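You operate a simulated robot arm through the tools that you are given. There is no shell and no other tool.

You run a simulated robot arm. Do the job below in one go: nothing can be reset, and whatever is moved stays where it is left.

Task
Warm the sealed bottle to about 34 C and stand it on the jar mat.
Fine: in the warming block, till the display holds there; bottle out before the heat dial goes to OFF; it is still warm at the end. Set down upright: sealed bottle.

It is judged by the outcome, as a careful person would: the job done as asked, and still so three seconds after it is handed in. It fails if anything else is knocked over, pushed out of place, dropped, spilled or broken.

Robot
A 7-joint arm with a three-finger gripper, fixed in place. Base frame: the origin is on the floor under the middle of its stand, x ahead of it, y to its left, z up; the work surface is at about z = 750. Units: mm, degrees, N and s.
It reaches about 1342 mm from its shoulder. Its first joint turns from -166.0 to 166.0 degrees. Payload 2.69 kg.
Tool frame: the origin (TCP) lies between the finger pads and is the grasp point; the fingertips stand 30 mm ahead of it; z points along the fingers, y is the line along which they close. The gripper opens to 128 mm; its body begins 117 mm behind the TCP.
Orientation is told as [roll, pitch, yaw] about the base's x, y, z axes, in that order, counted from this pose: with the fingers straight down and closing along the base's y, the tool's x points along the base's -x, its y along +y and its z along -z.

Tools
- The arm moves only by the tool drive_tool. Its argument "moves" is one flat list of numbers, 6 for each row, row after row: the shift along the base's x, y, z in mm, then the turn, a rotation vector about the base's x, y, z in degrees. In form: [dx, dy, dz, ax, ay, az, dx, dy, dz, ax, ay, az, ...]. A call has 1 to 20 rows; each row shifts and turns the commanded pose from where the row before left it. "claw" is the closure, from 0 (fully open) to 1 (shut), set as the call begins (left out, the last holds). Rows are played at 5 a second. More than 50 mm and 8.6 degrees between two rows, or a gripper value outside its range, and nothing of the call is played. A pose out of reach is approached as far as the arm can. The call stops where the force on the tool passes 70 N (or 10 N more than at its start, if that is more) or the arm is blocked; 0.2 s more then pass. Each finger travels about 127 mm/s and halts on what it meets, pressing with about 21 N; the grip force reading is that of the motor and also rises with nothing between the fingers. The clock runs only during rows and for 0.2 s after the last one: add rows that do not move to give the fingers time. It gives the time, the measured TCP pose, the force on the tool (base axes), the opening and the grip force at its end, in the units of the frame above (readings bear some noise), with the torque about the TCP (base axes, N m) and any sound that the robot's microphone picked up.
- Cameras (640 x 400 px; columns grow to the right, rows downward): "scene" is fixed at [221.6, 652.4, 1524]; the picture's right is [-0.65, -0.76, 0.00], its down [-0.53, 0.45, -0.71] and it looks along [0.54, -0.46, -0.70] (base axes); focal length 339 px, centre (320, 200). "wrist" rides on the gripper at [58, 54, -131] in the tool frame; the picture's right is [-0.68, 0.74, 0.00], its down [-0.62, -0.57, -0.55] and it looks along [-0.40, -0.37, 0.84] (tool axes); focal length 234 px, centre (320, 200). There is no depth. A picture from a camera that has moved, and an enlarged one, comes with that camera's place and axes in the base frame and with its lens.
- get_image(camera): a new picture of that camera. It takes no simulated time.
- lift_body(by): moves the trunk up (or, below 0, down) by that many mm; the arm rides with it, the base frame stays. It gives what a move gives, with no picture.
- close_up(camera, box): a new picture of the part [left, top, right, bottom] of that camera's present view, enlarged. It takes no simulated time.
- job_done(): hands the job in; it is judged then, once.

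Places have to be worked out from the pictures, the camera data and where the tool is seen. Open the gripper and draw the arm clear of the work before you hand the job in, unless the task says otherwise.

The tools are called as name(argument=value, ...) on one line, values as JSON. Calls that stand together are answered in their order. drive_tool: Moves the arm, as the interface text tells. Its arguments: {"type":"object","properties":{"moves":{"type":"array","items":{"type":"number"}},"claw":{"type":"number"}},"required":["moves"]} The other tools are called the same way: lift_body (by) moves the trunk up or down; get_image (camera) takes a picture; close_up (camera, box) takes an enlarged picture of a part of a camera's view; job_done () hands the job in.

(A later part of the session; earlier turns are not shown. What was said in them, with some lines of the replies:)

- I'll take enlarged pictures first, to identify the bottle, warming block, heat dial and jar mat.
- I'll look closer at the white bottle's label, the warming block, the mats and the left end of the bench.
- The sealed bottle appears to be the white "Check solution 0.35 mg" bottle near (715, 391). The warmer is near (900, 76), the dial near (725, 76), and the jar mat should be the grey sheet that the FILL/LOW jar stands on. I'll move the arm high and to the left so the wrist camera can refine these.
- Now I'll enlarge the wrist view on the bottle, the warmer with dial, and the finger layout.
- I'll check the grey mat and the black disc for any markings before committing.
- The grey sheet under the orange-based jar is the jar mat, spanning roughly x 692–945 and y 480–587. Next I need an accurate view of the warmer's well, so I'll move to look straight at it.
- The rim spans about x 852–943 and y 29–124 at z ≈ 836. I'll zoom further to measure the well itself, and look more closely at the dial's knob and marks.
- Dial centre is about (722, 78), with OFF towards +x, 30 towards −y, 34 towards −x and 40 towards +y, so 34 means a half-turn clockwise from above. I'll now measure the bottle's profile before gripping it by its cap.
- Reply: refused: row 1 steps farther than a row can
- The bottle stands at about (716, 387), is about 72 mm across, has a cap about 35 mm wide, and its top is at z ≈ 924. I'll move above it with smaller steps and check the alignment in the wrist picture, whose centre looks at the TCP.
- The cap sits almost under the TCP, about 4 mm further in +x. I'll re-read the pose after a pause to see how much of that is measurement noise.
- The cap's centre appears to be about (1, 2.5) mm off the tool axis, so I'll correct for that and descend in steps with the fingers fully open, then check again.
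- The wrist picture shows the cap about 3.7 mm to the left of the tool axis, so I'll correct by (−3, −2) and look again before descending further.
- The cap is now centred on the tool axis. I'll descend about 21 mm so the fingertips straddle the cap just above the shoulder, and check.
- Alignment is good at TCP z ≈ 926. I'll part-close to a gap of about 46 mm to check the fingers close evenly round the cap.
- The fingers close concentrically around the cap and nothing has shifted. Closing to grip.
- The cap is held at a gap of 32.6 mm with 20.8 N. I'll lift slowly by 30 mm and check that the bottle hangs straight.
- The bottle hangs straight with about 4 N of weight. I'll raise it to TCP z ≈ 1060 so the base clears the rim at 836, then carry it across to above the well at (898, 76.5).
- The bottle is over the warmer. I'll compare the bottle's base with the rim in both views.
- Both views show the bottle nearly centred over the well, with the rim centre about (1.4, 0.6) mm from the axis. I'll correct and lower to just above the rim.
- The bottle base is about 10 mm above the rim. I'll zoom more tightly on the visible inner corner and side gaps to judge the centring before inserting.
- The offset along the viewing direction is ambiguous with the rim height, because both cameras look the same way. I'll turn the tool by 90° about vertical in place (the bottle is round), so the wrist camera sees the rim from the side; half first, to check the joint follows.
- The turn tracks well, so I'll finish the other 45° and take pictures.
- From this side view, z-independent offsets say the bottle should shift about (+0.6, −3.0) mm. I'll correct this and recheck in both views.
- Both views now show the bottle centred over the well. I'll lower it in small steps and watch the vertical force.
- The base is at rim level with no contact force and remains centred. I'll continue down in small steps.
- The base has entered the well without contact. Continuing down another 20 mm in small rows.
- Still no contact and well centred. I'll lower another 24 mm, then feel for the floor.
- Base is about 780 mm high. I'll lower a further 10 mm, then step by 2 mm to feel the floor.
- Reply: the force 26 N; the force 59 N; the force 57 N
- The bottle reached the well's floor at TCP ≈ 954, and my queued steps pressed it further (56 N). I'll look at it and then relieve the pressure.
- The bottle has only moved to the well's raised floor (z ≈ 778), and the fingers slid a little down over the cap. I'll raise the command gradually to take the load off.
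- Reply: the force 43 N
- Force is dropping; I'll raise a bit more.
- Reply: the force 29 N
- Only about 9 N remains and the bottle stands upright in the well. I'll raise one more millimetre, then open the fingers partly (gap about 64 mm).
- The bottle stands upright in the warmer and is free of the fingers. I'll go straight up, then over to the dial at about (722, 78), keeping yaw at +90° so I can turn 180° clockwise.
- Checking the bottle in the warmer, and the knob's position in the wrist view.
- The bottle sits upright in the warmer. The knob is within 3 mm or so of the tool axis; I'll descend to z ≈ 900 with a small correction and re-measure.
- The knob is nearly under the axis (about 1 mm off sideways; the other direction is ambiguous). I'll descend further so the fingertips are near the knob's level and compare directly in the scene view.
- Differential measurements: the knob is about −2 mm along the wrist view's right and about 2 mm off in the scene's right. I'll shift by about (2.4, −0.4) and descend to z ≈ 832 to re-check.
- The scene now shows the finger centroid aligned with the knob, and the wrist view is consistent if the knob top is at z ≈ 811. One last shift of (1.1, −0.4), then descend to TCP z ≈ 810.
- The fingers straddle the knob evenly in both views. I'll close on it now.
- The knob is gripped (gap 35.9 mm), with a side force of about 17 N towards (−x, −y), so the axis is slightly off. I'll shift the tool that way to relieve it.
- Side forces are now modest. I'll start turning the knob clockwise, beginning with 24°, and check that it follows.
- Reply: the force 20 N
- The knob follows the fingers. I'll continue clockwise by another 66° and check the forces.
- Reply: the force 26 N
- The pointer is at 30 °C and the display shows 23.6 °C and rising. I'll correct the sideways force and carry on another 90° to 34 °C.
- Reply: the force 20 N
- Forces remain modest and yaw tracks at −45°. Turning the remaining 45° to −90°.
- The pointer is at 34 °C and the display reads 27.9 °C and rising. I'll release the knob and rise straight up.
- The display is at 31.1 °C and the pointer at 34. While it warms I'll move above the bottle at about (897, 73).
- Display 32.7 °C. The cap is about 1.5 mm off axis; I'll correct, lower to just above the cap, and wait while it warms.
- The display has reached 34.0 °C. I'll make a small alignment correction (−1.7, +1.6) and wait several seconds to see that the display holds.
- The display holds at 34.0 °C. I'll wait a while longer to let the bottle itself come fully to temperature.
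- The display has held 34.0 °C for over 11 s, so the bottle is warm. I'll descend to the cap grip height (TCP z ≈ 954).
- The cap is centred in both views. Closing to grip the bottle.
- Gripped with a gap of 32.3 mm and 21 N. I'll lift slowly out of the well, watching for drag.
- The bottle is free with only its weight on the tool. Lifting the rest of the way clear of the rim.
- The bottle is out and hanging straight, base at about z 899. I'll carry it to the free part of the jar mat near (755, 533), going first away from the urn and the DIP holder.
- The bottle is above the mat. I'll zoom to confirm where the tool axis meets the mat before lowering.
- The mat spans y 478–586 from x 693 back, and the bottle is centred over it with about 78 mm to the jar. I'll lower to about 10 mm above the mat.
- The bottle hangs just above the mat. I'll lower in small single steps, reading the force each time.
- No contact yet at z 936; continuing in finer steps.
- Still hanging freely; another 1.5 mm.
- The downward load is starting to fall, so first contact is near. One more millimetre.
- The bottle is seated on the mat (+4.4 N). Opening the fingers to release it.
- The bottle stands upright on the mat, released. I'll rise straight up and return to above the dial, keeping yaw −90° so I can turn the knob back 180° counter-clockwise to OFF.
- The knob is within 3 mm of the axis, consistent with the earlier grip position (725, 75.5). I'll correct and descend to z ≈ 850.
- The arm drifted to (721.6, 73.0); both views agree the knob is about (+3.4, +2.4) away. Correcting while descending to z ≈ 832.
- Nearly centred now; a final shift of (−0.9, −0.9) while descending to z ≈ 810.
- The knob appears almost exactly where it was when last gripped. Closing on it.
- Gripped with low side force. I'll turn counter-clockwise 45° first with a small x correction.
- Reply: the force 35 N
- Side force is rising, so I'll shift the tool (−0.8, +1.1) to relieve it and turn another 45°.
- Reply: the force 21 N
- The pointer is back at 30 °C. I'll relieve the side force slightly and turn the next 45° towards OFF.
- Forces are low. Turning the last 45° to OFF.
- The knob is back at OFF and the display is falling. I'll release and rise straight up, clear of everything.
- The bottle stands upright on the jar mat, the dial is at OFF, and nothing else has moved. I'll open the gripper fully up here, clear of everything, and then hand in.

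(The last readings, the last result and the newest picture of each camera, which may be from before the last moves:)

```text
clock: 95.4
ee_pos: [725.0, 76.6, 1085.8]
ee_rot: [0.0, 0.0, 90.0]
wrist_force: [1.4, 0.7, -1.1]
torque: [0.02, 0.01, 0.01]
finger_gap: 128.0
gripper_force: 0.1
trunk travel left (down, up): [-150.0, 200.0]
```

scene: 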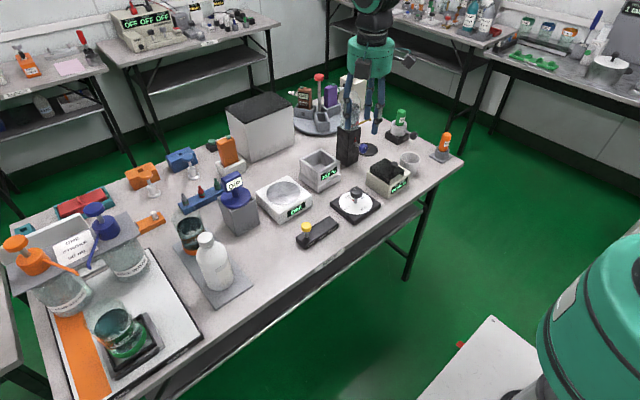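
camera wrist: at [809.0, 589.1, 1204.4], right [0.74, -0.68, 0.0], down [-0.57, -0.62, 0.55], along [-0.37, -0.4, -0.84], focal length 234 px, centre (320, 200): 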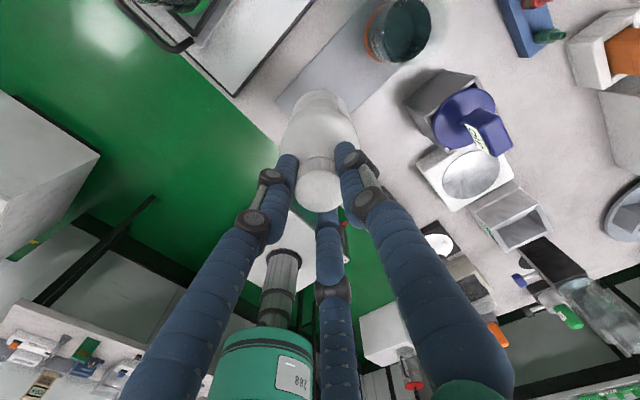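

The gripper is open and the arm is clear of the bench. The warmed bottle is on the mat and the dial is OFF, so I'm handing the job in.

job_done()

```text
The job is handed in.
```

The sealed bottle was warmed to 34 °C and now stands upright on the jar mat; the heat dial is back at OFF. I've handed the job in.

- **Bottle and mat:** I took the white "Check solution 0.35 mg" bottle as the sealed bottle. I took the grey sheet under the orange-based jar as the jar mat.
- **Warming:** The display read 34.0 °C and held there for over 11 seconds before I took the bottle out.
- **Order:** The bottle was out of the block and on the mat before I turned the dial to OFF. It had been out of the block for about 30 seconds at hand-in. I had no direct reading of the bottle's own temperature after that.
- **Hard press:** When I lowered the bottle into the block, I pressed down too far, up to about 58 N, and the fingers slid slightly on the cap. I eased off straight away. The bottle stayed upright and showed no visible damage.
- **Surroundings:** Nothing else looked knocked over or out of place in the final pictures. The gripper is open and the arm is clear of the bench.
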